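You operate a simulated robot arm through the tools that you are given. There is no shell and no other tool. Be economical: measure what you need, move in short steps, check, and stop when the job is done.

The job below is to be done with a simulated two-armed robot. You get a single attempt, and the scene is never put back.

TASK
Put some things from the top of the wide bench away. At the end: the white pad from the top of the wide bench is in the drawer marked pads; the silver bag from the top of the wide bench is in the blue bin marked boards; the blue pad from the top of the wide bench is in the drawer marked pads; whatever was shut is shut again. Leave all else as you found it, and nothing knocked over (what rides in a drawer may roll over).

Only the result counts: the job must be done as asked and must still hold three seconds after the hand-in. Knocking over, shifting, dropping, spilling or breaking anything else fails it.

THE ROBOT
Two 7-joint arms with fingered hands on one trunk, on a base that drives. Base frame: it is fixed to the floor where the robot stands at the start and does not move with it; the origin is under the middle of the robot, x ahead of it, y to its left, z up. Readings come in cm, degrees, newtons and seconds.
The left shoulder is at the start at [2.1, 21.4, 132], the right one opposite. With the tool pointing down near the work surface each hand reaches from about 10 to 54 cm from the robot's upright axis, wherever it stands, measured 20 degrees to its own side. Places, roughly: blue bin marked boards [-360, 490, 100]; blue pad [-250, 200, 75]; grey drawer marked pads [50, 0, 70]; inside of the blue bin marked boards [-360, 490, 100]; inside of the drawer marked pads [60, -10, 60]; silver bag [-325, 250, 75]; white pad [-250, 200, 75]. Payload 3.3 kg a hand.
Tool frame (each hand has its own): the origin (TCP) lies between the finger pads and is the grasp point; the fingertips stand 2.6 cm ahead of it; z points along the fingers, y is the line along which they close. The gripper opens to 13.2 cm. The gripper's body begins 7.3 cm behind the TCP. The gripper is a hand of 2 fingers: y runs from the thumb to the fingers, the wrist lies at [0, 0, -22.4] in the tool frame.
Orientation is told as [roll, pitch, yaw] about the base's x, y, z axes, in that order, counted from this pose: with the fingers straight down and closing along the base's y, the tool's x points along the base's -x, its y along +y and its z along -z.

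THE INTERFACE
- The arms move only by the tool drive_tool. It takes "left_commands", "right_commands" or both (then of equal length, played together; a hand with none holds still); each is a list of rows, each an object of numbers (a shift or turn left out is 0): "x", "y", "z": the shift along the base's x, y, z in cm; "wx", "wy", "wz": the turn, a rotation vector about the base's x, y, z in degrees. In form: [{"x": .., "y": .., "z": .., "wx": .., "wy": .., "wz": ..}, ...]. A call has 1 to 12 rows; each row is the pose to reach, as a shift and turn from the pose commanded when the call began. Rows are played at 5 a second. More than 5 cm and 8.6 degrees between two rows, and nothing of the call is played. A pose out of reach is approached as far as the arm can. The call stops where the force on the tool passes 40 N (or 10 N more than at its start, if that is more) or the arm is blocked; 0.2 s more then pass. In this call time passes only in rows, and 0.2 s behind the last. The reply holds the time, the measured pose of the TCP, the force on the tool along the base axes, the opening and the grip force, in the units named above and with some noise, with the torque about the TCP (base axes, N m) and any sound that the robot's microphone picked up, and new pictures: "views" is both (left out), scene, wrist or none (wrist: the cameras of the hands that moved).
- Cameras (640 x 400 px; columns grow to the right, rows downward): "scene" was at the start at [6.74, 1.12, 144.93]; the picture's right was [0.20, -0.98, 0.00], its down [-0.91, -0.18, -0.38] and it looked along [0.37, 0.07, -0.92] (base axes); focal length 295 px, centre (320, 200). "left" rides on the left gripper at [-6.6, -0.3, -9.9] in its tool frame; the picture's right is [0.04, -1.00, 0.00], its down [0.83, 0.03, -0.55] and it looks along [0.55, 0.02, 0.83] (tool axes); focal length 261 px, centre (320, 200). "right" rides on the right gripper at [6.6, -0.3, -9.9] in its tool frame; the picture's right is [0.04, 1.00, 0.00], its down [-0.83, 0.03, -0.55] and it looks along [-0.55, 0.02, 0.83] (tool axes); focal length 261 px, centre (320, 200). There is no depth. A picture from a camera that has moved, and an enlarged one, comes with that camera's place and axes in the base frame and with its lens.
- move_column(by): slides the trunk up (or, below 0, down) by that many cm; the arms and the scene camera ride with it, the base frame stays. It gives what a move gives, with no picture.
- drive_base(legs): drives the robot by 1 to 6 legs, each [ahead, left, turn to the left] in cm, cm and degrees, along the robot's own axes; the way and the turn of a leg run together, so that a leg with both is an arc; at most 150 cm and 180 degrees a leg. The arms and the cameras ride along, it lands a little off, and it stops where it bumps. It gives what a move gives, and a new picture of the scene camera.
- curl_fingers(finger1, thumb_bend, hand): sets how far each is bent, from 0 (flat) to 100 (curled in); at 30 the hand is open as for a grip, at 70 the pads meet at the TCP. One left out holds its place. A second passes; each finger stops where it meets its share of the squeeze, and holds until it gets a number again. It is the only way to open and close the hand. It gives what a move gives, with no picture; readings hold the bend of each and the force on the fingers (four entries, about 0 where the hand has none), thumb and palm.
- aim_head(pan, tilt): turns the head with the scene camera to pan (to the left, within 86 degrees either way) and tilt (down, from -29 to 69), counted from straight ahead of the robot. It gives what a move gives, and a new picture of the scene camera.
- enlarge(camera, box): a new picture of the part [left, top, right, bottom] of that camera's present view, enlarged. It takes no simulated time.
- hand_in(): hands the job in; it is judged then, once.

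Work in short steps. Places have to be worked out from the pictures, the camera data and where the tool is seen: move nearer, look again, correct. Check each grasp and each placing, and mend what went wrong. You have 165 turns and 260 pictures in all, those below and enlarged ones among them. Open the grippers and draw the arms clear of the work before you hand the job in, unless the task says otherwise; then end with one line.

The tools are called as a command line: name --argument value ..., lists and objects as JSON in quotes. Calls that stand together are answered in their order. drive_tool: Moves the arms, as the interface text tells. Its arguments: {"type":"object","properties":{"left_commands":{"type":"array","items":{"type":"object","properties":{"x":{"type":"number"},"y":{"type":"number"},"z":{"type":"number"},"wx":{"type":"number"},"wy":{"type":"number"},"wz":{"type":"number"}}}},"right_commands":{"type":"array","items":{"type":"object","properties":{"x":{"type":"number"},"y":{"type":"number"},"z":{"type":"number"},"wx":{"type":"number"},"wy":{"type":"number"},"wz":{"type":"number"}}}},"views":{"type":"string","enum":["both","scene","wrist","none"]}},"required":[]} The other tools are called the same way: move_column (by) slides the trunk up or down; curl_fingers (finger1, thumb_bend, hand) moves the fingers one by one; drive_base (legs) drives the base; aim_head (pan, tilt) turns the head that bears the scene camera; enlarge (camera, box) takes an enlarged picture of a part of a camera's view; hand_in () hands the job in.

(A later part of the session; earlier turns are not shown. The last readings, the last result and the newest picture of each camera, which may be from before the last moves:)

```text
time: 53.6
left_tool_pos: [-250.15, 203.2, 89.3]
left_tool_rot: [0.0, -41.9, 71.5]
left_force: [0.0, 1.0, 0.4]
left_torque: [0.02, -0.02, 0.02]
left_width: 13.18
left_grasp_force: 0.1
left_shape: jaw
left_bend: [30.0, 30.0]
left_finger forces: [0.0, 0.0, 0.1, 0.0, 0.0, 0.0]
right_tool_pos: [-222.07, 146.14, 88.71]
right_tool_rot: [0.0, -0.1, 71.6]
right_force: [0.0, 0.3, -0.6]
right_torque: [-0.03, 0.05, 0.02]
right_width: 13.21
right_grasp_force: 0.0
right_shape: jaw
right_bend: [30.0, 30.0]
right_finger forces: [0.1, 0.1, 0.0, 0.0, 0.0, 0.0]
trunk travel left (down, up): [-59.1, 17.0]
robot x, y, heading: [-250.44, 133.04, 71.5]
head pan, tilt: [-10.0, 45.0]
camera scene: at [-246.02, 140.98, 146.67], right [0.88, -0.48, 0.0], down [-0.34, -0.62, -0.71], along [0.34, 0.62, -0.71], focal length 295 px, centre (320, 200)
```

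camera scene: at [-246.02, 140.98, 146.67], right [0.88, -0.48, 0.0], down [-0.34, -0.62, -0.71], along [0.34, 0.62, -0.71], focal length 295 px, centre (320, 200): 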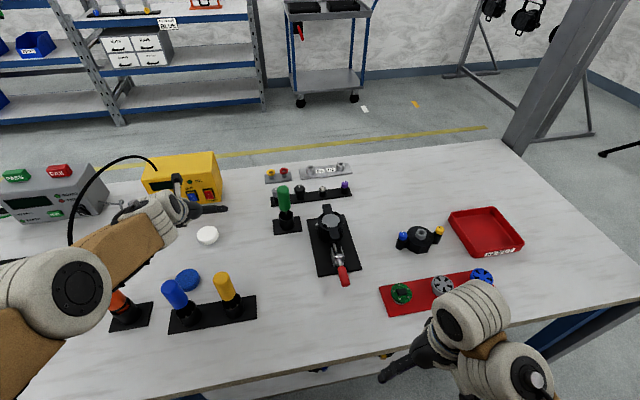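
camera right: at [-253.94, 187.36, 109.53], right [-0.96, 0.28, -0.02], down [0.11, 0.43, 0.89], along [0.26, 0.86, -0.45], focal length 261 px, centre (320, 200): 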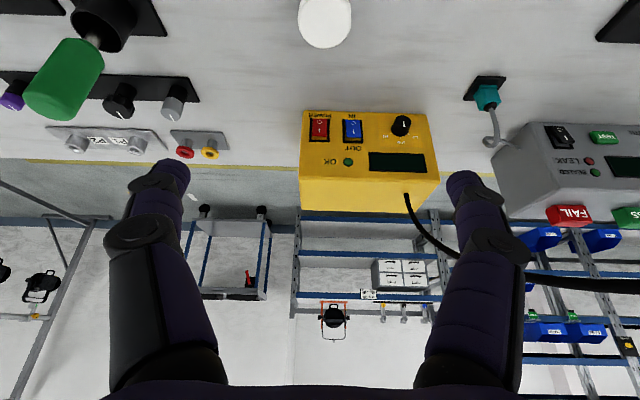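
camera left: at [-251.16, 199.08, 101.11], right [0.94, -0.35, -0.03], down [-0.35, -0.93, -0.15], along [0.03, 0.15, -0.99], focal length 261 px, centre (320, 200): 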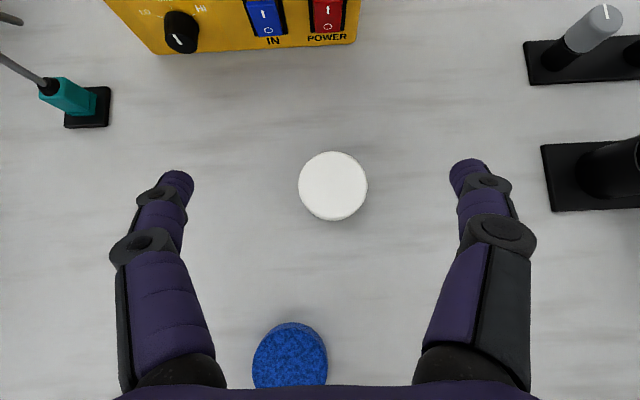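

Now nearly over white. I correct 1 cm sideways and lower with the trunk.

drive_tool --left_commands '[{"x": 0.9, "y": -0.2, "z": -0.5}]' --views "none"

move_column --by -7

drive_tool --left_commands '[{"z": -0.3}]' --views "wrist"

```text
time: 54.0
left_tool_pos: [-249.38, 202.6, 89.05]
left_tool_rot: [0.2, -42.0, 71.5]
left_force: [-0.8, -0.6, 0.1]
left_torque: [0.02, 0.0, 0.02]
left_width: 13.23
left_grasp_force: 0.0
left_shape: jaw
left_bend: [30.0, 30.0]
left_finger forces: [0.0, 0.1, 0.0, 0.0, 0.0, 0.1]
left hand out of reach, approached as far as the arm can: row 1
right_tool_pos: [-222.17, 146.08, 88.83]
right_tool_rot: [0.1, -0.2, 71.7]
right_force: [0.4, 0.2, -0.6]
right_torque: [0.0, 0.02, 0.0]
right_width: 13.21
right_grasp_force: 0.0
right_shape: jaw
right_bend: [30.0, 30.0]
right_finger forces: [0.1, 0.0, 0.0, 0.1, 0.1, 0.0]
trunk travel left (down, up): [-59.1, 17.0]
robot x, y, heading: [-250.04, 132.1, 71.5]
head pan, tilt: [-10.0, 45.0]
```

```text
time: 55.1
left_tool_pos: [-249.52, 202.56, 82.03]
left_tool_rot: [0.0, -42.1, 71.5]
left_force: [-0.1, -0.4, -0.8]
left_torque: [0.01, 0.0, 0.02]
left_width: 13.18
left_grasp_force: 0.1
left_shape: jaw
left_bend: [30.0, 30.0]
left_finger forces: [0.0, 0.0, 0.0, 0.1, 0.0, 0.0]
right_tool_pos: [-222.16, 145.87, 81.8]
right_tool_rot: [0.0, -0.2, 71.6]
right_force: [-0.5, 0.3, 0.1]
right_torque: [0.02, -0.01, 0.02]
right_width: 13.21
right_grasp_force: 0.1
right_shape: jaw
right_bend: [30.0, 30.0]
right_finger forces: [0.0, 0.1, 0.2, 0.1, 0.0, 0.1]
trunk travel left (down, up): [-52.1, 24.0]
robot x, y, heading: [-250.26, 132.74, 71.4]
head pan, tilt: [-10.0, 45.0]
```

```text
time: 55.5
left_tool_pos: [-249.43, 202.59, 81.66]
left_tool_rot: [-0.1, -42.1, 71.4]
left_force: [-0.2, 0.6, -0.7]
left_torque: [-0.01, 0.04, 0.02]
left_width: 13.23
left_grasp_force: 0.2
left_shape: jaw
left_bend: [30.0, 30.0]
left_finger forces: [0.1, 0.0, 0.0, 0.1, 0.0, 0.0]
right_tool_pos: [-222.19, 145.92, 81.87]
right_tool_rot: [0.0, -0.3, 71.5]
right_force: [-0.1, 0.6, -0.7]
right_torque: [-0.02, 0.02, 0.0]
right_width: 13.2
right_grasp_force: 0.1
right_shape: jaw
right_bend: [30.0, 30.0]
right_finger forces: [0.0, 0.0, 0.0, 0.1, 0.0, 0.0]
trunk travel left (down, up): [-52.1, 24.0]
robot x, y, heading: [-250.24, 132.3, 71.5]
head pan, tilt: [-10.0, 45.0]
camera left: at [-249.72, 200.65, 93.57], right [0.94, -0.35, -0.03], down [-0.35, -0.93, -0.15], along [0.03, 0.15, -0.99], focal length 261 px, centre (320, 200)
```

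left: 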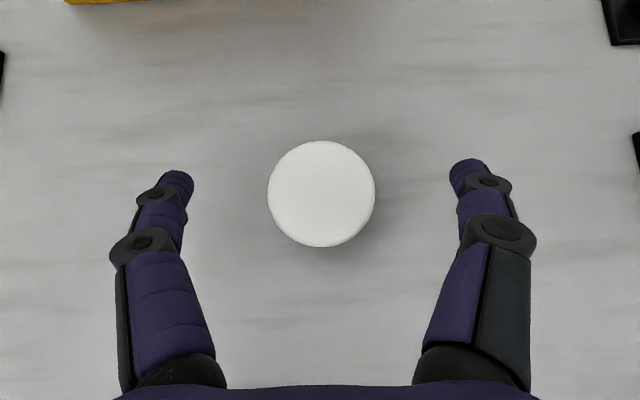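

Centred on white. I lower 0.7 cm and close gently.

drive_tool --left_commands '[{"z": -0.7}]' --views "none"

curl_fingers --hand "left" --finger1 47 --thumb_bend 47

enlarge --camera "left" --box '[100, 80, 560, 380]'

```text
time: 55.9
left_tool_pos: [-249.6, 203.51, 82.48]
left_tool_rot: [-0.4, -43.8, 72.2]
left_force: [-0.1, -0.1, -0.5]
left_torque: [0.0, -0.01, 0.0]
left_width: 13.18
left_grasp_force: 0.0
left_shape: jaw
left_bend: [30.0, 30.0]
left_finger forces: [0.0, 0.0, 0.1, 0.0, 0.1, 0.0]
left hand out of reach, approached as far as the arm can: row 1
right_tool_pos: [-222.17, 146.01, 81.71]
right_tool_rot: [0.0, -0.3, 71.6]
right_force: [-0.2, 0.3, -0.1]
right_torque: [0.01, 0.01, 0.0]
right_width: 13.21
right_grasp_force: 0.0
right_shape: jaw
right_bend: [30.0, 30.0]
right_finger forces: [0.1, 0.1, 0.0, 0.0, 0.0, 0.1]
trunk travel left (down, up): [-52.1, 24.0]
robot x, y, heading: [-250.38, 132.52, 71.4]
head pan, tilt: [-10.0, 45.0]
```

```text
time: 56.9
left_tool_pos: [-249.55, 203.64, 82.53]
left_tool_rot: [-0.4, -43.8, 72.1]
left_force: [0.4, 0.6, 0.3]
left_torque: [0.0, 0.0, -0.01]
left_width: 7.73
left_grasp_force: 0.1
left_shape: fingers
left_bend: [47.0, 47.0]
left_finger forces: [0.0, 0.0, 0.0, 0.0, 0.0, 0.1]
right_tool_pos: [-222.13, 146.03, 81.8]
right_tool_rot: [0.0, -0.2, 71.5]
right_force: [0.1, 0.2, 0.8]
right_torque: [0.0, -0.03, 0.0]
right_width: 13.23
right_grasp_force: 0.0
right_shape: jaw
right_bend: [30.0, 30.0]
right_finger forces: [0.0, 0.0, 0.0, 0.1, 0.1, 0.1]
trunk travel left (down, up): [-52.1, 24.0]
robot x, y, heading: [-250.41, 132.46, 71.6]
head pan, tilt: [-10.0, 45.0]
```

```text
1.33 times, centred on (330, 230) of left
camera zoom: at [-249.98, 201.22, 94.21], right [0.94, -0.34, -0.02], down [-0.34, -0.92, -0.18], along [0.04, 0.17, -0.98], focal length 348 px, centre (307, 160)
```

zoom: 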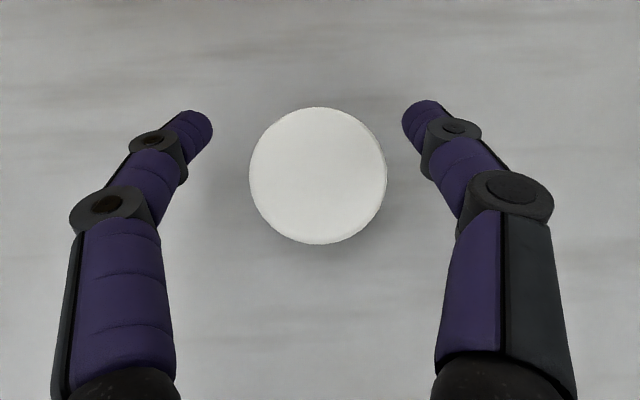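

At the reach limit the arm drifted up 1 cm; I lower with the trunk instead.

move_column --by -1.4

curl_fingers --hand "left" --finger1 56 --thumb_bend 56

enlarge --camera "left" --box '[100, 80, 560, 380]'

```text
time: 57.5
left_tool_pos: [-249.68, 203.28, 80.87]
left_tool_rot: [-0.5, -43.6, 72.1]
left_force: [0.5, 0.2, 0.1]
left_torque: [0.05, 0.0, -0.02]
left_width: 7.72
left_grasp_force: 0.0
left_shape: fingers
left_bend: [47.0, 47.0]
left_finger forces: [0.0, 0.1, 0.0, 0.0, 0.0, 0.0]
right_tool_pos: [-222.16, 146.02, 80.31]
right_tool_rot: [0.0, -0.2, 71.5]
right_force: [-1.1, -0.3, -0.5]
right_torque: [-0.01, 0.03, -0.02]
right_width: 13.2
right_grasp_force: 0.0
right_shape: jaw
right_bend: [30.0, 30.0]
right_finger forces: [0.0, 0.1, 0.1, 0.1, 0.0, 0.0]
trunk travel left (down, up): [-50.7, 25.4]
robot x, y, heading: [-250.24, 132.53, 71.5]
head pan, tilt: [-10.0, 45.0]
```

```text
time: 58.5
left_tool_pos: [-249.5, 203.36, 80.82]
left_tool_rot: [-0.4, -43.5, 72.2]
left_force: [0.2, 0.2, 0.0]
left_torque: [-0.02, 0.0, 0.01]
left_width: 4.8
left_grasp_force: 0.2
left_shape: fingers
left_bend: [55.0, 56.0]
left_finger forces: [0.3, 0.0, 0.0, 0.0, 0.3, 0.0]
right_tool_pos: [-222.04, 146.07, 80.4]
right_tool_rot: [0.0, -0.2, 71.5]
right_force: [-0.4, 0.0, -0.4]
right_torque: [-0.02, 0.01, 0.0]
right_width: 13.19
right_grasp_force: 0.1
right_shape: jaw
right_bend: [30.0, 30.0]
right_finger forces: [0.1, 0.0, 0.0, 0.0, 0.0, 0.0]
trunk travel left (down, up): [-50.7, 25.4]
robot x, y, heading: [-250.12, 132.56, 71.5]
head pan, tilt: [-10.0, 45.0]
```

```text
1.33 times, centred on (330, 230) of left
camera zoom: at [-249.98, 201.2, 92.62], right [0.94, -0.34, -0.02], down [-0.34, -0.93, -0.17], along [0.04, 0.17, -0.98], focal length 348 px, centre (307, 160)
```

zoom: 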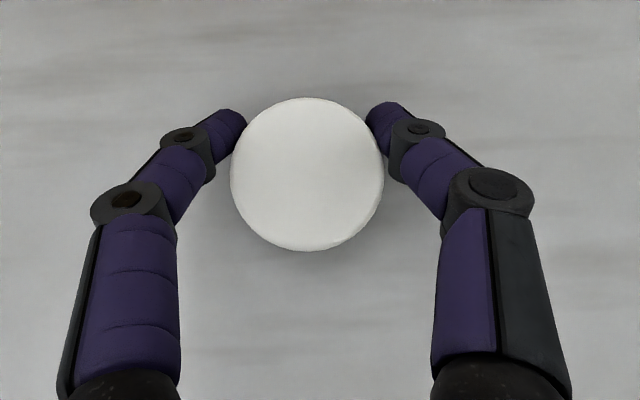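

Fingers touch beyond the disc's centre; I open a bit, pull the hand back 1.3 cm and regrip.

curl_fingers --hand "left" --finger1 50 --thumb_bend 50

drive_tool --left_commands '[{"x": -0.4, "y": -1.3}]' --views "wrist"

```text
time: 59.5
left_tool_pos: [-249.59, 203.36, 80.84]
left_tool_rot: [-0.4, -43.5, 72.2]
left_force: [0.1, 0.2, 0.2]
left_torque: [0.02, -0.01, 0.0]
left_width: 6.57
left_grasp_force: 0.0
left_shape: fingers
left_bend: [50.0, 50.0]
left_finger forces: [0.1, 0.1, 0.0, 0.0, 0.0, 0.1]
right_tool_pos: [-222.09, 145.91, 80.42]
right_tool_rot: [0.0, -0.2, 71.5]
right_force: [-0.4, -0.8, -0.6]
right_torque: [0.01, 0.0, -0.01]
right_width: 13.19
right_grasp_force: 0.1
right_shape: jaw
right_bend: [30.0, 30.0]
right_finger forces: [0.1, 0.1, 0.1, 0.1, 0.1, 0.0]
trunk travel left (down, up): [-50.7, 25.4]
robot x, y, heading: [-250.34, 132.46, 71.2]
head pan, tilt: [-10.0, 45.0]
```

```text
time: 59.9
left_tool_pos: [-250.13, 202.01, 81.05]
left_tool_rot: [-0.4, -43.6, 72.3]
left_force: [-1.0, 0.0, -0.9]
left_torque: [0.0, 0.02, 0.01]
left_width: 6.62
left_grasp_force: 0.1
left_shape: fingers
left_bend: [50.0, 50.0]
left_finger forces: [0.0, 0.1, 0.0, 0.1, 0.0, 0.0]
right_tool_pos: [-222.2, 146.05, 80.33]
right_tool_rot: [-0.1, -0.2, 71.5]
right_force: [-1.2, -0.3, -0.4]
right_torque: [0.02, 0.0, -0.01]
right_width: 13.2
right_grasp_force: 0.0
right_shape: jaw
right_bend: [30.0, 30.0]
right_finger forces: [0.1, 0.0, 0.0, 0.0, 0.0, 0.0]
trunk travel left (down, up): [-50.7, 25.4]
robot x, y, heading: [-250.4, 132.55, 71.4]
head pan, tilt: [-10.0, 45.0]
camera left: at [-250.52, 199.85, 92.7], right [0.94, -0.34, -0.02], down [-0.34, -0.93, -0.17], along [0.04, 0.17, -0.98], focal length 261 px, centre (320, 200)
```

left: 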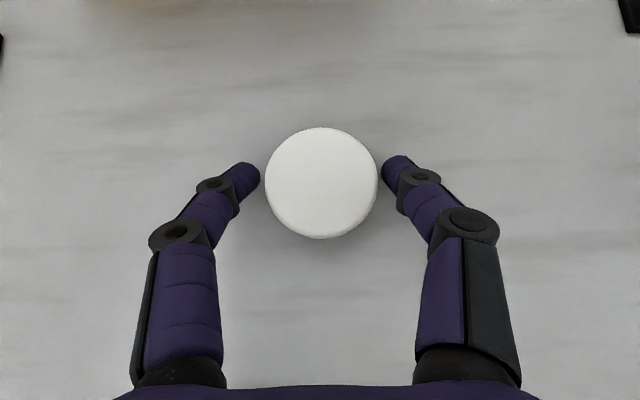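

Better aligned; a little more back and 0.4 down, then close firmly.

drive_tool --left_commands '[{"x": -0.1, "y": -0.4, "z": -0.5}]' --views "none"

curl_fingers --hand "left" --finger1 62 --thumb_bend 62

enlarge --camera "left" --box '[100, 80, 560, 380]'

```text
time: 60.3
left_tool_pos: [-250.13, 201.72, 80.58]
left_tool_rot: [-0.3, -43.9, 72.1]
left_force: [0.0, 0.3, 9.2]
left_torque: [0.22, 0.1, -0.01]
left_width: 6.69
left_grasp_force: 4.3
left_shape: fingers
left_bend: [50.0, 50.0]
left_finger forces: [6.8, 0.0, 0.0, 0.0, 2.7, 0.0]
right_tool_pos: [-222.16, 145.91, 80.45]
right_tool_rot: [0.0, -0.3, 71.6]
right_force: [0.0, 1.0, -0.5]
right_torque: [0.02, -0.04, 0.0]
right_width: 13.21
right_grasp_force: 0.1
right_shape: jaw
right_bend: [30.0, 30.0]
right_finger forces: [0.0, 0.0, 0.0, 0.0, 0.1, 0.1]
trunk travel left (down, up): [-50.7, 25.4]
robot x, y, heading: [-250.35, 132.56, 71.5]
head pan, tilt: [-10.0, 45.0]
```

```text
time: 61.3
left_tool_pos: [-250.09, 201.7, 80.71]
left_tool_rot: [-0.3, -43.8, 72.1]
left_force: [-1.6, 2.9, 17.5]
left_torque: [0.57, 0.68, 0.0]
left_width: 5.38
left_grasp_force: 14.5
left_shape: fingers
left_bend: [53.0, 59.0]
left_finger forces: [23.5, 0.0, 0.0, 0.0, 6.0, 0.1]
right_tool_pos: [-222.08, 145.97, 80.51]
right_tool_rot: [0.0, -0.2, 71.5]
right_force: [0.8, 0.0, -0.1]
right_torque: [0.01, 0.01, 0.01]
right_width: 13.17
right_grasp_force: 0.0
right_shape: jaw
right_bend: [30.0, 30.0]
right_finger forces: [0.0, 0.0, 0.0, 0.0, 0.0, 0.0]
trunk travel left (down, up): [-50.7, 25.4]
robot x, y, heading: [-250.25, 132.24, 71.3]
head pan, tilt: [-10.0, 45.0]
```

```text
1.33 times, centred on (330, 230) of left
camera zoom: at [-250.51, 199.45, 92.39], right [0.94, -0.34, -0.02], down [-0.34, -0.92, -0.18], along [0.04, 0.18, -0.98], focal length 348 px, centre (307, 160)
```

zoom: 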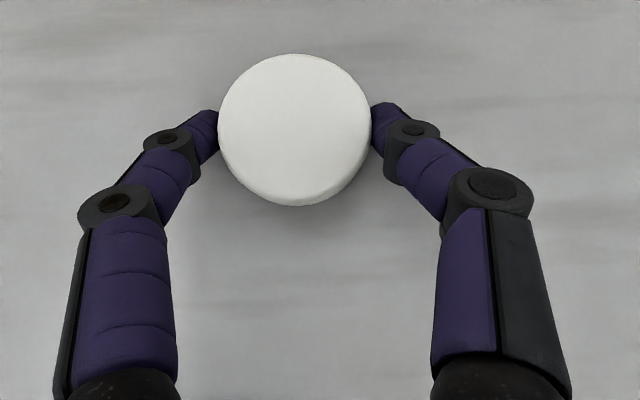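

Gripped (about 14 N) though the tips press on the table; I lift with the trunk and check.

move_column --by 6

enlarge --camera "left" --box '[100, 80, 560, 380]'

```text
time: 62.3
left_tool_pos: [-250.14, 201.62, 86.36]
left_tool_rot: [-0.4, -43.5, 72.2]
left_force: [0.8, -0.6, -0.8]
left_torque: [-0.03, 0.01, -0.01]
left_width: 5.34
left_grasp_force: 7.3
left_shape: fingers
left_bend: [53.0, 59.0]
left_finger forces: [7.6, 0.1, 0.1, 0.0, 7.6, 0.0]
right_tool_pos: [-222.1, 146.08, 86.42]
right_tool_rot: [0.1, -0.2, 71.6]
right_force: [-0.3, 0.3, -0.1]
right_torque: [0.04, 0.02, -0.01]
right_width: 13.21
right_grasp_force: 0.0
right_shape: jaw
right_bend: [30.0, 30.0]
right_finger forces: [0.1, 0.1, 0.0, 0.0, 0.0, 0.1]
trunk travel left (down, up): [-56.7, 19.4]
robot x, y, heading: [-250.52, 132.55, 71.4]
head pan, tilt: [-10.0, 45.0]
```

```text
1.33 times, centred on (330, 230) of left
camera zoom: at [-250.48, 199.49, 98.07], right [0.94, -0.34, -0.02], down [-0.34, -0.93, -0.17], along [0.04, 0.17, -0.98], focal length 348 px, centre (307, 160)
```

zoom: 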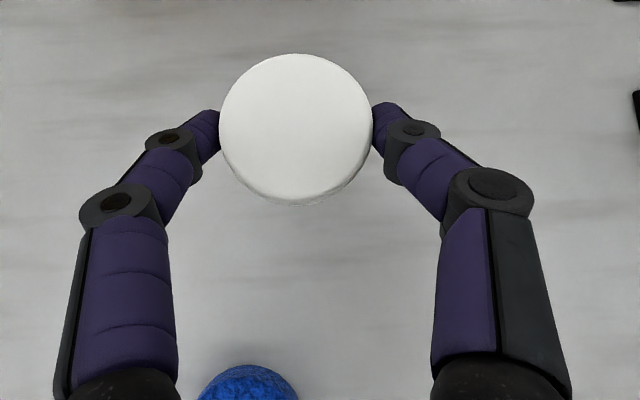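

White is lifted. I firm the grip, raise the trunk, and retract the left hand.

curl_fingers --hand "left" --finger1 64 --thumb_bend 66

move_column --by 19

drive_tool --left_commands '[{"x": -1.4, "y": -4.3}, {"x": -2.8, "y": -8.6}, {"x": -4.2, "y": -12.9}, {"x": -5.6, "y": -17.2}, {"x": -7, "y": -21.5}, {"x": -8.4, "y": -25.8, "wx": -6.65, "wy": 2.2}, {"x": -9.8, "y": -30, "wx": -13.3, "wy": 4.4}, {"x": -11.2, "y": -34, "wx": -20, "wy": 6.7}, {"x": -12.4, "y": -37, "wx": -26.6, "wy": 8.9}, {"x": -13.6, "y": -40, "wx": -33.3, "wy": 11.1}, {"x": -14.6, "y": -43, "wx": -39.9, "wy": 13.3}]' --views "both"

```text
time: 63.3
left_tool_pos: [-250.03, 201.53, 86.41]
left_tool_rot: [-0.4, -43.5, 72.3]
left_force: [0.7, -0.5, -0.7]
left_torque: [-0.01, 0.0, 0.02]
left_width: 5.27
left_grasp_force: 10.5
left_shape: fingers
left_bend: [51.0, 61.0]
left_finger forces: [10.1, 0.0, 0.0, 0.1, 10.1, 0.1]
right_tool_pos: [-222.18, 145.91, 86.45]
right_tool_rot: [0.0, -0.2, 71.6]
right_force: [-0.4, -1.2, -0.3]
right_torque: [0.0, 0.0, 0.02]
right_width: 13.22
right_grasp_force: 0.1
right_shape: jaw
right_bend: [30.0, 30.0]
right_finger forces: [0.0, 0.1, 0.1, 0.0, 0.0, 0.1]
trunk travel left (down, up): [-56.7, 19.4]
robot x, y, heading: [-250.37, 132.28, 71.5]
head pan, tilt: [-10.0, 45.0]
```

```text
time: 65.4
left_tool_pos: [-249.95, 201.71, 105.36]
left_tool_rot: [-0.4, -43.5, 72.2]
left_force: [0.2, 0.5, -0.3]
left_torque: [-0.01, 0.03, 0.0]
left_width: 5.3
left_grasp_force: 10.5
left_shape: fingers
left_bend: [51.0, 61.0]
left_finger forces: [9.9, 0.1, 0.0, 0.1, 10.0, 0.0]
right_tool_pos: [-222.09, 145.92, 105.28]
right_tool_rot: [-0.1, -0.3, 71.6]
right_force: [-0.4, 0.3, 0.7]
right_torque: [-0.01, 0.01, 0.01]
right_width: 13.2
right_grasp_force: 0.1
right_shape: jaw
right_bend: [30.0, 30.0]
right_finger forces: [0.1, 0.0, 0.0, 0.1, 0.0, 0.1]
trunk travel left (down, up): [-75.7, 0.4]
robot x, y, heading: [-250.33, 132.24, 71.6]
head pan, tilt: [-10.0, 45.0]
```

```text
time: 66.0
left_tool_pos: [-262.97, 199.13, 106.91]
left_tool_rot: [12.2, -45.0, 68.7]
left_force: [-0.5, 0.2, -0.2]
left_torque: [0.01, -0.01, 0.03]
left_width: 5.25
left_grasp_force: 10.2
left_shape: fingers
left_bend: [52.0, 61.0]
left_finger forces: [9.7, 0.0, 0.0, 0.0, 9.7, 0.0]
right_tool_pos: [-222.09, 145.85, 105.42]
right_tool_rot: [0.1, -0.2, 71.5]
right_force: [-0.1, -0.1, -0.2]
right_torque: [0.01, 0.03, -0.01]
right_width: 13.2
right_grasp_force: 0.0
right_shape: jaw
right_bend: [30.0, 30.0]
right_finger forces: [0.1, 0.0, 0.0, 0.1, 0.0, 0.0]
trunk travel left (down, up): [-75.7, 0.4]
robot x, y, heading: [-249.9, 132.81, 71.5]
head pan, tilt: [-10.0, 45.0]
stopped in row 2 (left hand): the arm was blocked; the commanded pose is now the measured one
camera scene: at [-246.14, 140.46, 163.31], right [0.88, -0.48, 0.0], down [-0.34, -0.62, -0.71], along [0.34, 0.62, -0.71], focal length 295 px, centre (320, 200)
camera left: at [-261.65, 196.11, 118.44], right [0.95, -0.24, -0.18], down [-0.28, -0.94, -0.2], along [-0.12, 0.24, -0.96], focal length 261 px, centre (320, 200)
```

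scene: 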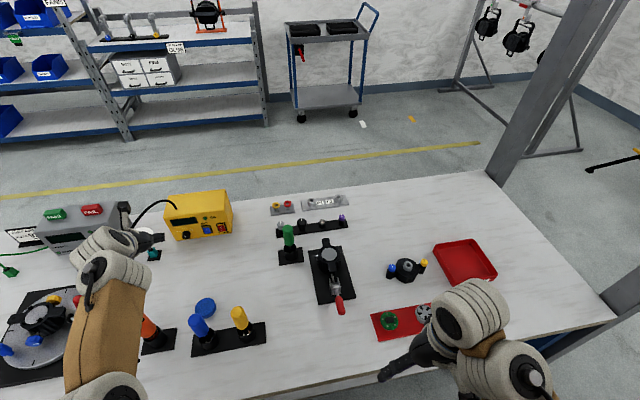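
left: 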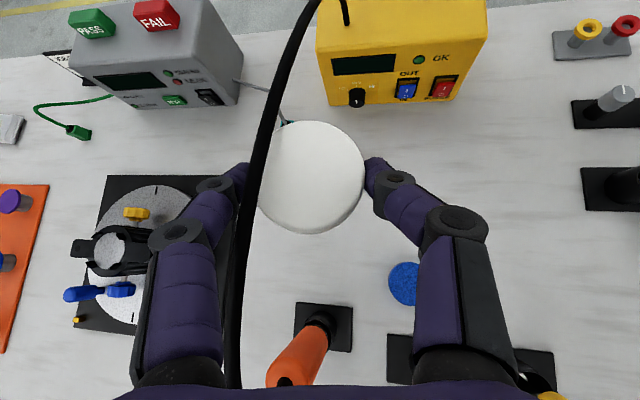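

The arm swung sideways unexpectedly and stopped by the cable. I look closely before moving.

enlarge --camera "scene" --box '[50, 180, 250, 305]'

enlarge --camera "left" --box '[120, 60, 480, 390]'

```text
3.20 times, centred on (150, 242) of scene
camera zoom: at [-246.14, 140.46, 163.31], right [0.88, -0.48, 0.0], down [-0.34, -0.62, -0.71], along [0.34, 0.62, -0.71], focal length 944 px, centre (864, 64)
```

zoom: 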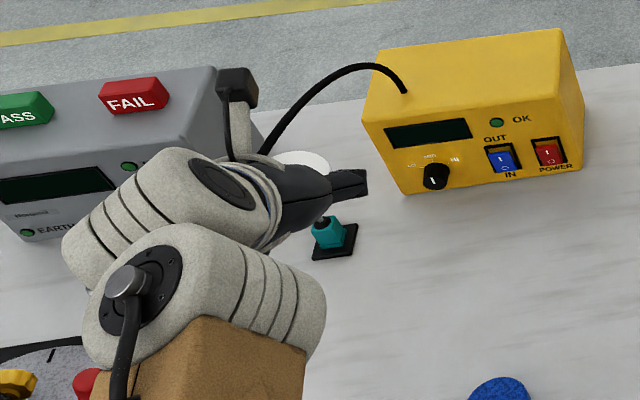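

```text
1.21 times, centred on (300, 225) of left
camera zoom: at [-261.65, 196.11, 118.44], right [0.95, -0.24, -0.18], down [-0.28, -0.94, -0.2], along [-0.12, 0.24, -0.96], focal length 316 px, centre (344, 170)
```

zoom: 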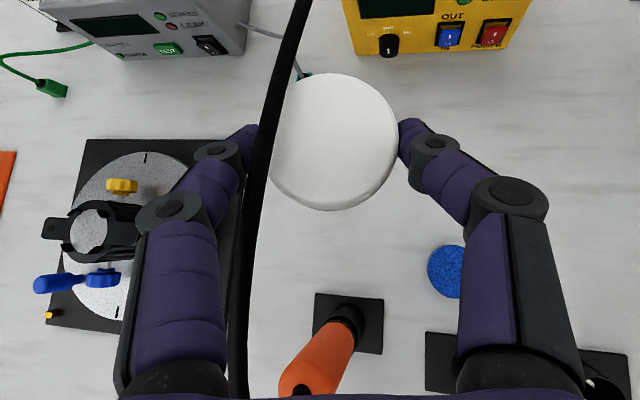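

The cable lies above the left finger, to the left of the bracket; moving the hand right should slide it out. I step right in small moves, keeping orientation.

drive_tool --left_commands '[{"x": 1.9, "y": -0.6}, {"x": 3.8, "y": -1.3}]' --views "wrist"

```text
time: 66.8
left_tool_pos: [-264.49, 199.45, 107.38]
left_tool_rot: [18.2, -44.8, 67.0]
left_force: [-0.5, 0.7, 0.0]
left_torque: [-0.03, 0.01, 0.02]
left_width: 5.25
left_grasp_force: 9.3
left_shape: fingers
left_bend: [52.0, 61.0]
left_finger forces: [9.7, 0.0, 0.0, 0.1, 9.7, 0.0]
right_tool_pos: [-222.07, 146.09, 105.39]
right_tool_rot: [0.0, -0.2, 71.7]
right_force: [0.8, -0.2, 0.1]
right_torque: [0.01, -0.01, -0.01]
right_width: 13.19
right_grasp_force: 0.0
right_shape: jaw
right_bend: [30.0, 30.0]
right_finger forces: [0.0, 0.0, 0.1, 0.0, 0.1, 0.0]
trunk travel left (down, up): [-75.7, 0.4]
robot x, y, heading: [-250.4, 132.92, 71.9]
head pan, tilt: [-10.0, 45.0]
stopped in row 2 (left hand): the arm was blocked; the commanded pose is now the measured one
camera left: at [-262.19, 196.29, 118.68], right [0.95, -0.2, -0.25], down [-0.25, -0.95, -0.21], along [-0.19, 0.26, -0.95], focal length 261 px, centre (320, 200)
```

left: 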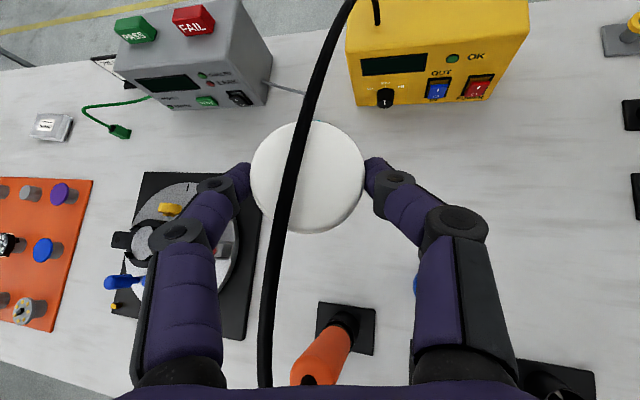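

Arm motion goes the wrong way (likely joint limit), so I use the base: shift right 6 cm to bring the whole hand off the cable.

drive_base --legs '[[0, -6, 0]]'

enlarge --camera "left" --box '[0, 0, 640, 400]'

```text
time: 67.8
left_tool_pos: [-258.53, 197.55, 107.56]
left_tool_rot: [18.2, -44.7, 66.7]
left_force: [0.2, -0.1, -0.4]
left_torque: [-0.02, 0.05, 0.04]
left_width: 5.26
left_grasp_force: 9.7
left_shape: fingers
left_bend: [52.0, 61.0]
left_finger forces: [9.7, 0.0, 0.0, 0.0, 9.7, 0.0]
right_tool_pos: [-216.36, 144.08, 105.33]
right_tool_rot: [0.1, -0.3, 71.6]
right_force: [0.4, -1.1, 0.4]
right_torque: [0.04, 0.01, 0.01]
right_width: 13.19
right_grasp_force: 0.1
right_shape: jaw
right_bend: [30.0, 30.0]
right_finger forces: [0.1, 0.0, 0.1, 0.0, 0.0, 0.1]
trunk travel left (down, up): [-75.7, 0.4]
robot x, y, heading: [-244.31, 130.48, 71.5]
head pan, tilt: [-10.0, 45.0]
camera scene: at [-240.18, 138.55, 163.3], right [0.88, -0.48, 0.0], down [-0.34, -0.62, -0.71], along [0.34, 0.62, -0.71], focal length 295 px, centre (320, 200)
```

scene: 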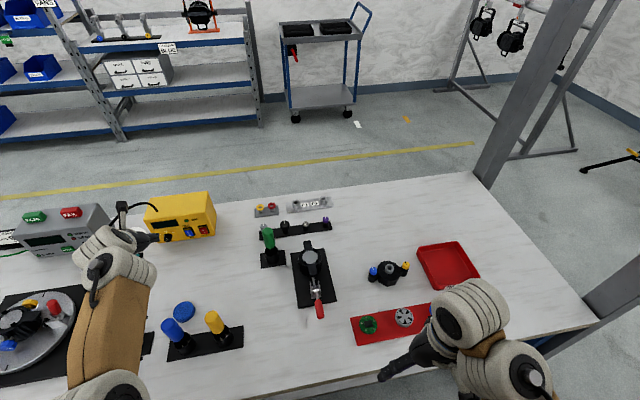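

```text
1.00 times, centred on (320, 200) of left
camera zoom: at [-256.16, 194.3, 118.72], right [0.95, -0.2, -0.25], down [-0.25, -0.95, -0.21], along [-0.2, 0.26, -0.95], focal length 261 px, centre (320, 200)
```

zoom: 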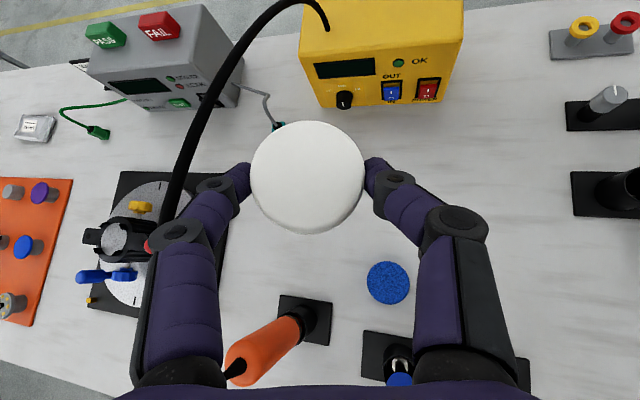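

The cable is now clear to the left. I shift 8 more right, then back away from the bench.

drive_base --legs '[[0, -8, 0], [-22, 0, 0]]'

enlarge --camera "left" --box '[0, 0, 640, 400]'

```text
time: 70.1
left_tool_pos: [-258.07, 174.54, 107.51]
left_tool_rot: [18.0, -44.8, 66.9]
left_force: [0.1, -0.2, -0.8]
left_torque: [0.02, 0.03, 0.04]
left_width: 5.23
left_grasp_force: 10.4
left_shape: fingers
left_bend: [52.0, 61.0]
left_finger forces: [9.7, 0.0, 0.0, 0.1, 9.6, 0.1]
right_tool_pos: [-215.65, 121.08, 105.43]
right_tool_rot: [-0.1, -0.4, 71.6]
right_force: [-0.6, -0.7, 0.4]
right_torque: [0.0, -0.01, -0.02]
right_width: 13.19
right_grasp_force: 0.1
right_shape: jaw
right_bend: [30.0, 30.0]
right_finger forces: [0.1, 0.0, 0.1, 0.0, 0.0, 0.0]
trunk travel left (down, up): [-75.7, 0.4]
robot x, y, heading: [-243.72, 107.84, 71.8]
head pan, tilt: [-10.0, 45.0]
camera scene: at [-239.81, 115.65, 163.31], right [0.88, -0.48, 0.0], down [-0.34, -0.62, -0.71], along [0.34, 0.62, -0.71], focal length 295 px, centre (320, 200)
```

scene: 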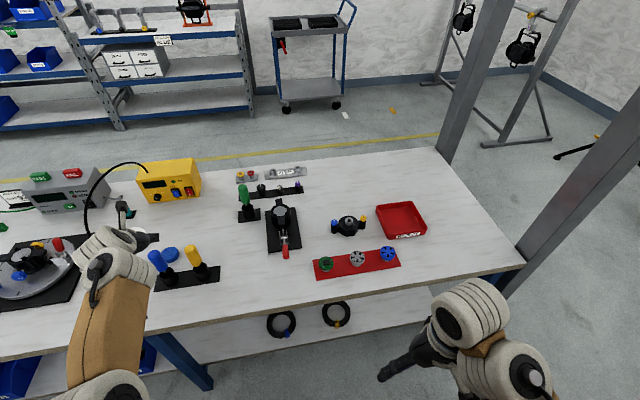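

```text
1.00 times, centred on (320, 200) of left
camera zoom: at [-255.73, 171.4, 118.71], right [0.95, -0.2, -0.25], down [-0.25, -0.95, -0.21], along [-0.19, 0.26, -0.95], focal length 261 px, centre (320, 200)
```

zoom: 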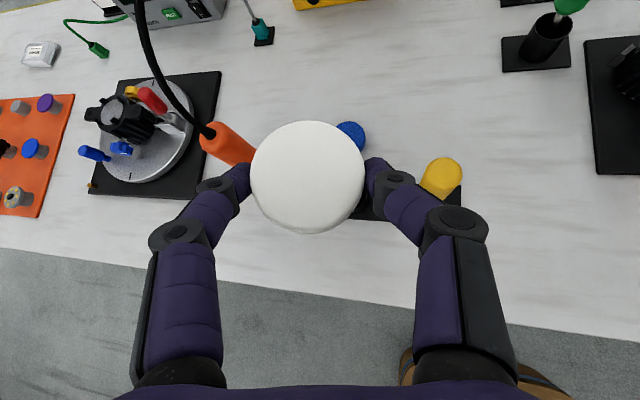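

All is undisturbed. I back off another 12 cm and then untilt the left arm in small steps.

drive_base --legs '[[-12, 0, 0]]'

drive_tool --left_commands '[{"x": -1, "y": -3, "wx": -4, "wy": 1.3}, {"x": -2, "y": -6, "wx": -8, "wy": 2.6}, {"x": -3, "y": -9, "wx": -14, "wy": 4.6}, {"x": -4, "y": -12, "wx": -20, "wy": 6.6}]' --views "scene"

```text
time: 71.3
left_tool_pos: [-261.65, 163.25, 107.34]
left_tool_rot: [18.2, -44.8, 66.8]
left_force: [-0.3, -0.3, -0.7]
left_torque: [-0.03, 0.0, -0.01]
left_width: 5.25
left_grasp_force: 10.1
left_shape: fingers
left_bend: [52.0, 61.0]
left_finger forces: [9.7, 0.0, 0.0, 0.0, 9.7, 0.0]
right_tool_pos: [-219.52, 109.77, 105.42]
right_tool_rot: [0.0, -0.3, 71.7]
right_force: [-0.3, -0.8, 0.8]
right_torque: [-0.02, -0.03, 0.02]
right_width: 13.22
right_grasp_force: 0.0
right_shape: jaw
right_bend: [30.0, 30.0]
right_finger forces: [0.0, 0.1, 0.1, 0.1, 0.1, 0.0]
trunk travel left (down, up): [-75.7, 0.4]
robot x, y, heading: [-247.59, 96.37, 71.3]
head pan, tilt: [-10.0, 45.0]
camera scene: at [-243.55, 104.34, 163.31], right [0.88, -0.48, 0.0], down [-0.34, -0.62, -0.71], along [0.34, 0.62, -0.71], focal length 295 px, centre (320, 200)
```

scene: 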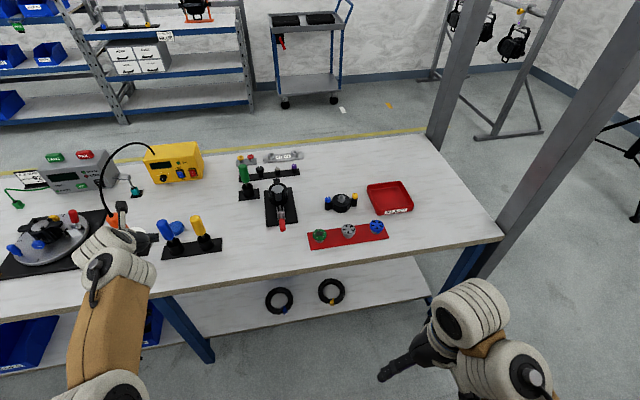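

```text
time: 72.3
left_tool_pos: [-268.01, 151.52, 107.37]
left_tool_rot: [18.5, -23.1, 67.8]
left_force: [0.5, -0.1, 0.6]
left_torque: [-0.02, 0.0, -0.03]
left_width: 5.24
left_grasp_force: 9.5
left_shape: fingers
left_bend: [52.0, 61.0]
left_finger forces: [9.4, 0.0, 0.0, 0.0, 9.5, 0.1]
right_tool_pos: [-219.49, 109.86, 105.4]
right_tool_rot: [0.0, -0.3, 71.5]
right_force: [-0.1, -0.5, -0.1]
right_torque: [0.0, -0.02, 0.02]
right_width: 13.19
right_grasp_force: 0.1
right_shape: jaw
right_bend: [30.0, 30.0]
right_finger forces: [0.0, 0.1, 0.0, 0.1, 0.0, 0.1]
trunk travel left (down, up): [-75.7, 0.4]
robot x, y, heading: [-247.88, 96.22, 71.7]
head pan, tilt: [-10.0, 45.0]
camera scene: at [-243.57, 104.37, 163.31], right [0.88, -0.48, 0.0], down [-0.34, -0.62, -0.71], along [0.34, 0.62, -0.71], focal length 295 px, centre (320, 200)
```

scene: 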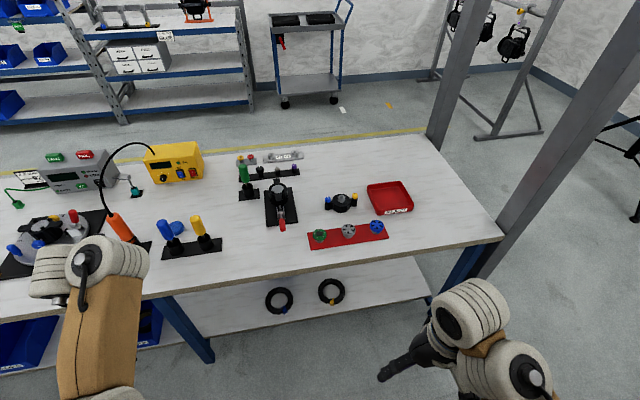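

Works again. I finish straightening and tucking the left hand.

drive_tool --left_commands '[{"x": 0.8, "y": -4, "wx": -6.9, "wy": -2.4}, {"x": 1.6, "y": -8, "wx": -13.8, "wy": -4.9}, {"x": 2.4, "y": -12, "wx": -20.7, "wy": -7.4}, {"x": 3.2, "y": -15.8, "wx": -27.5, "wy": -9.8}]' --views "wrist"

```text
time: 72.7
left_tool_pos: [-273.84, 150.98, 106.64]
left_tool_rot: [19.9, -18.1, 71.8]
left_force: [-0.5, -0.8, -0.1]
left_torque: [0.03, -0.01, 0.01]
left_width: 5.19
left_grasp_force: 9.9
left_shape: fingers
left_bend: [52.0, 61.0]
left_finger forces: [9.7, 0.0, 0.1, 0.1, 9.8, 0.0]
left hand out of reach, approached as far as the arm can: row 1, 2
right_tool_pos: [-219.42, 109.9, 105.35]
right_tool_rot: [0.0, -0.2, 71.5]
right_force: [-1.2, 0.3, -0.9]
right_torque: [0.0, -0.03, -0.02]
right_width: 13.21
right_grasp_force: 0.0
right_shape: jaw
right_bend: [30.0, 30.0]
right_finger forces: [0.0, 0.0, 0.0, 0.0, 0.0, 0.1]
trunk travel left (down, up): [-75.7, 0.4]
robot x, y, heading: [-247.61, 96.54, 71.5]
head pan, tilt: [-10.0, 45.0]
stopped in row 2 (left hand): the arm was blocked; the commanded pose is now the measured one
camera left: at [-269.36, 152.83, 117.42], right [0.91, -0.23, -0.33], down [-0.15, -0.96, 0.25], along [-0.38, -0.17, -0.91], focal length 261 px, centre (320, 200)
```

left: 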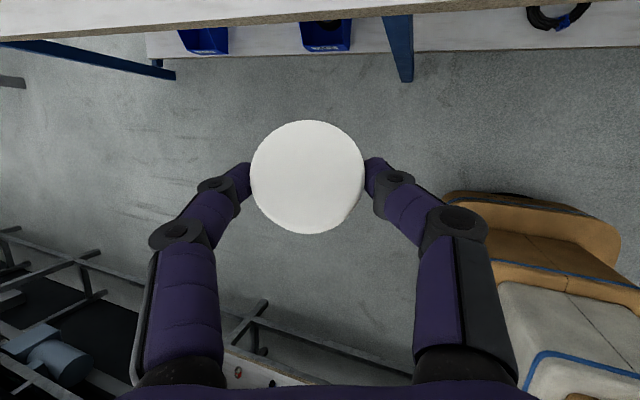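

Blocked again by arm limits; lowering the hand relative to the shoulder should free it (it's off the table now).

drive_tool --left_commands '[{"x": -0.7, "y": -2, "z": -4}, {"x": -1.4, "y": -4, "z": -8}, {"x": -1.4, "y": -4, "z": -12}]' --views "none"

drive_tool --left_commands '[{"wx": -3, "wy": -5}, {"wx": -6, "wy": -10}]' --views "scene"

```text
time: 73.7
left_tool_pos: [-281.04, 148.55, 95.96]
left_tool_rot: [25.1, -18.5, 71.8]
left_force: [0.0, 0.3, -0.1]
left_torque: [0.0, 0.04, -0.01]
left_width: 5.18
left_grasp_force: 9.8
left_shape: fingers
left_bend: [52.0, 61.0]
left_finger forces: [9.4, 0.0, 0.0, 0.0, 9.6, 0.1]
right_tool_pos: [-219.55, 109.83, 105.42]
right_tool_rot: [0.0, -0.3, 71.6]
right_force: [0.2, 0.3, -0.1]
right_torque: [-0.01, 0.02, 0.01]
right_width: 13.17
right_grasp_force: 0.0
right_shape: jaw
right_bend: [30.0, 30.0]
right_finger forces: [0.0, 0.1, 0.0, 0.0, 0.0, 0.0]
trunk travel left (down, up): [-75.7, 0.4]
robot x, y, heading: [-247.66, 96.43, 71.6]
head pan, tilt: [-10.0, 45.0]
stopped in row 3 (left hand): the arm was blocked; the commanded pose is now the measured one
```

```text
time: 74.3
left_tool_pos: [-280.68, 148.49, 95.89]
left_tool_rot: [13.0, -15.6, 75.3]
left_force: [-0.3, -0.3, -0.1]
left_torque: [0.02, -0.01, 0.01]
left_width: 5.16
left_grasp_force: 9.4
left_shape: fingers
left_bend: [52.0, 61.0]
left_finger forces: [9.5, 0.1, 0.0, 0.0, 9.4, 0.0]
right_tool_pos: [-219.62, 110.02, 105.41]
right_tool_rot: [0.1, -0.2, 71.6]
right_force: [-0.4, 0.4, 0.4]
right_torque: [-0.03, 0.04, 0.0]
right_width: 13.2
right_grasp_force: 0.1
right_shape: jaw
right_bend: [30.0, 30.0]
right_finger forces: [0.0, 0.0, 0.0, 0.0, 0.0, 0.0]
trunk travel left (down, up): [-75.7, 0.4]
robot x, y, heading: [-247.2, 96.11, 71.6]
head pan, tilt: [-10.0, 45.0]
camera scene: at [-243.55, 104.47, 163.3], right [0.88, -0.48, 0.0], down [-0.34, -0.62, -0.71], along [0.34, 0.62, -0.71], focal length 295 px, centre (320, 200)
```

scene: 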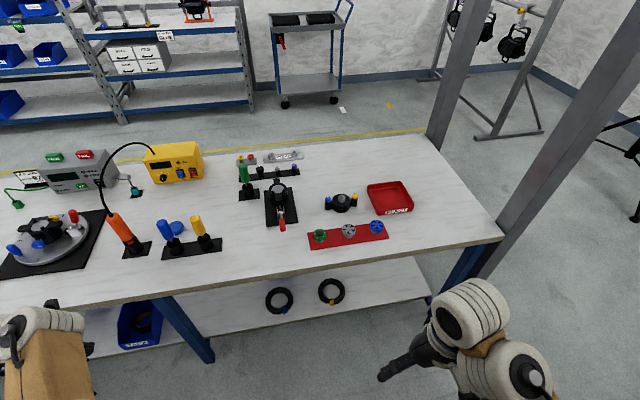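

Rotation works now. I continue straightening in place.

drive_tool --left_commands '[{"wx": -6.3, "wy": -2.5}, {"wx": -12.6, "wy": -5}, {"wx": -19, "wy": -7.4}]' --views "none"

drive_tool --left_commands '[{"x": 3, "y": -2.6}, {"x": 6, "y": -5.2}, {"x": 9, "y": -7.8}, {"x": 12, "y": -10.4}]' --views "none"

```text
time: 75.1
left_tool_pos: [-280.66, 148.6, 95.97]
left_tool_rot: [1.2, 1.2, 76.8]
left_force: [-0.3, 0.0, 0.0]
left_torque: [0.0, -0.01, 0.01]
left_width: 5.18
left_grasp_force: 8.9
left_shape: fingers
left_bend: [52.0, 61.0]
left_finger forces: [9.4, 0.0, 0.1, 0.0, 9.4, 0.0]
right_tool_pos: [-219.55, 110.02, 105.29]
right_tool_rot: [-0.1, -0.1, 71.6]
right_force: [-0.5, 0.1, -0.6]
right_torque: [-0.01, 0.02, 0.0]
right_width: 13.24
right_grasp_force: 0.0
right_shape: jaw
right_bend: [30.0, 30.0]
right_finger forces: [0.0, 0.0, 0.0, 0.1, 0.0, 0.0]
trunk travel left (down, up): [-75.7, 0.4]
robot x, y, heading: [-247.84, 96.34, 71.5]
head pan, tilt: [-10.0, 45.0]
```

```text
time: 76.1
left_tool_pos: [-268.74, 138.25, 95.91]
left_tool_rot: [1.2, 1.1, 76.8]
left_force: [0.2, -0.4, -1.2]
left_torque: [0.0, 0.04, 0.03]
left_width: 5.14
left_grasp_force: 9.5
left_shape: fingers
left_bend: [52.0, 61.0]
left_finger forces: [9.1, 0.0, 0.1, 0.1, 9.2, 0.0]
right_tool_pos: [-219.37, 109.87, 105.31]
right_tool_rot: [0.1, -0.3, 71.5]
right_force: [-0.1, -0.3, -0.2]
right_torque: [0.05, -0.01, 0.0]
right_width: 13.21
right_grasp_force: 0.1
right_shape: jaw
right_bend: [30.0, 30.0]
right_finger forces: [0.1, 0.0, 0.0, 0.0, 0.0, 0.0]
trunk travel left (down, up): [-75.7, 0.4]
robot x, y, heading: [-247.77, 96.49, 71.5]
head pan, tilt: [-10.0, 45.0]
```

Left is tucked with the white pad. I drive left to line the right hand up with blue, and yaw the right hand −40° so its bracket avoids the blue tool.

drive_base --legs '[[0, 56, 0], [15, 0, 0]]'

drive_tool --right_commands '[{"x": 1.4, "y": 4.2, "wz": -5}, {"x": 2.8, "y": 8.4, "wz": -10}, {"x": 4.2, "y": 12.6, "wz": -15}, {"x": 5.2, "y": 16.8, "wz": -20}, {"x": 6, "y": 21, "wz": -25}, {"x": 6.4, "y": 25, "wz": -30}, {"x": 6.4, "y": 25, "wz": -35}, {"x": 6.4, "y": 25, "wz": -40}]' --views "both"

```text
time: 80.3
left_tool_pos: [-317.36, 170.31, 96.02]
left_tool_rot: [1.3, 1.1, 77.1]
left_force: [0.0, 0.9, 0.0]
left_torque: [-0.06, 0.0, 0.01]
left_width: 5.12
left_grasp_force: 9.2
left_shape: fingers
left_bend: [52.0, 61.0]
left_finger forces: [9.1, 0.0, 0.0, 0.0, 9.3, 0.0]
right_tool_pos: [-267.83, 142.1, 105.35]
right_tool_rot: [0.0, -0.3, 71.7]
right_force: [0.0, -0.1, 0.0]
right_torque: [-0.04, 0.03, 0.02]
right_width: 13.19
right_grasp_force: 0.0
right_shape: jaw
right_bend: [30.0, 30.0]
right_finger forces: [0.1, 0.0, 0.0, 0.0, 0.0, 0.0]
trunk travel left (down, up): [-75.7, 0.4]
robot x, y, heading: [-295.98, 128.29, 72.0]
head pan, tilt: [-10.0, 45.0]
camera scene: at [-291.9, 136.63, 163.29], right [0.88, -0.47, 0.0], down [-0.33, -0.62, -0.71], along [0.33, 0.62, -0.71], focal length 295 px, centre (320, 200)
```

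scene: 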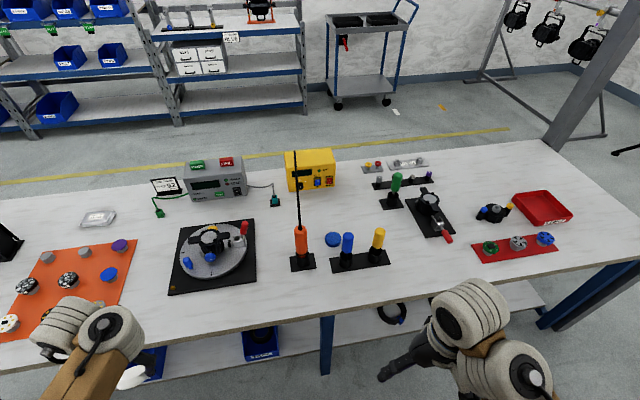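

```text
time: 82.1
left_tool_pos: [-317.38, 170.24, 95.93]
left_tool_rot: [1.2, 1.0, 77.2]
left_force: [0.1, 0.5, 0.1]
left_torque: [0.0, -0.04, -0.02]
left_width: 5.17
left_grasp_force: 8.9
left_shape: fingers
left_bend: [52.0, 61.0]
left_finger forces: [9.1, 0.0, 0.0, 0.0, 9.2, 0.0]
right_tool_pos: [-261.54, 167.09, 105.42]
right_tool_rot: [0.1, -0.2, 31.7]
right_force: [0.2, -0.6, 0.3]
right_torque: [-0.01, 0.0, 0.01]
right_width: 13.2
right_grasp_force: 0.0
right_shape: jaw
right_bend: [30.0, 30.0]
right_finger forces: [0.0, 0.1, 0.0, 0.1, 0.1, 0.1]
right hand out of reach, approached as far as the arm can: row 1
trunk travel left (down, up): [-75.7, 0.4]
robot x, y, heading: [-296.07, 128.35, 71.9]
head pan, tilt: [-10.0, 45.0]
camera scene: at [-291.95, 136.52, 163.3], right [0.88, -0.47, 0.0], down [-0.33, -0.62, -0.71], along [0.33, 0.62, -0.71], focal length 295 px, centre (320, 200)
camera right: at [-266.91, 163.56, 115.23], right [-0.56, 0.83, 0.0], down [0.69, 0.47, 0.56], along [0.46, 0.31, -0.83], focal length 261 px, centre (320, 200)
```

scene: 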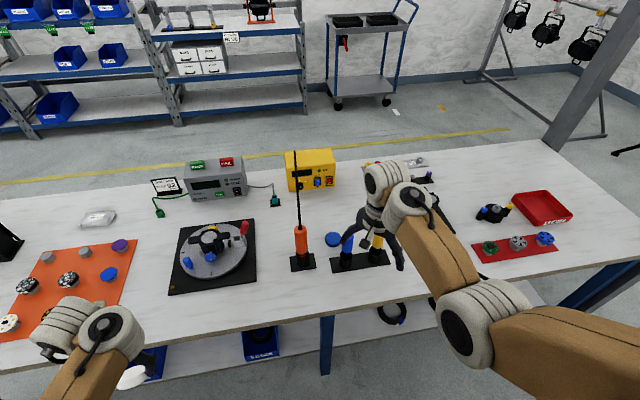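
right: 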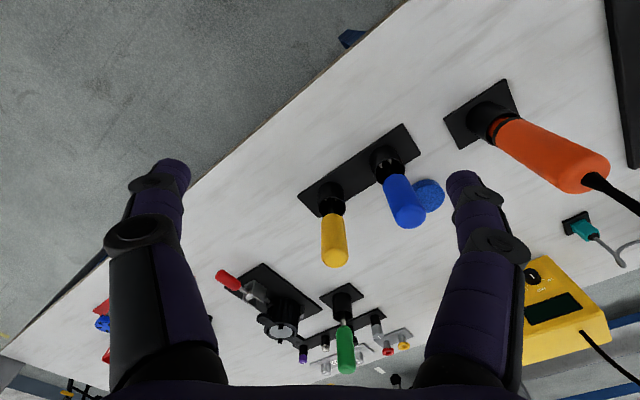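

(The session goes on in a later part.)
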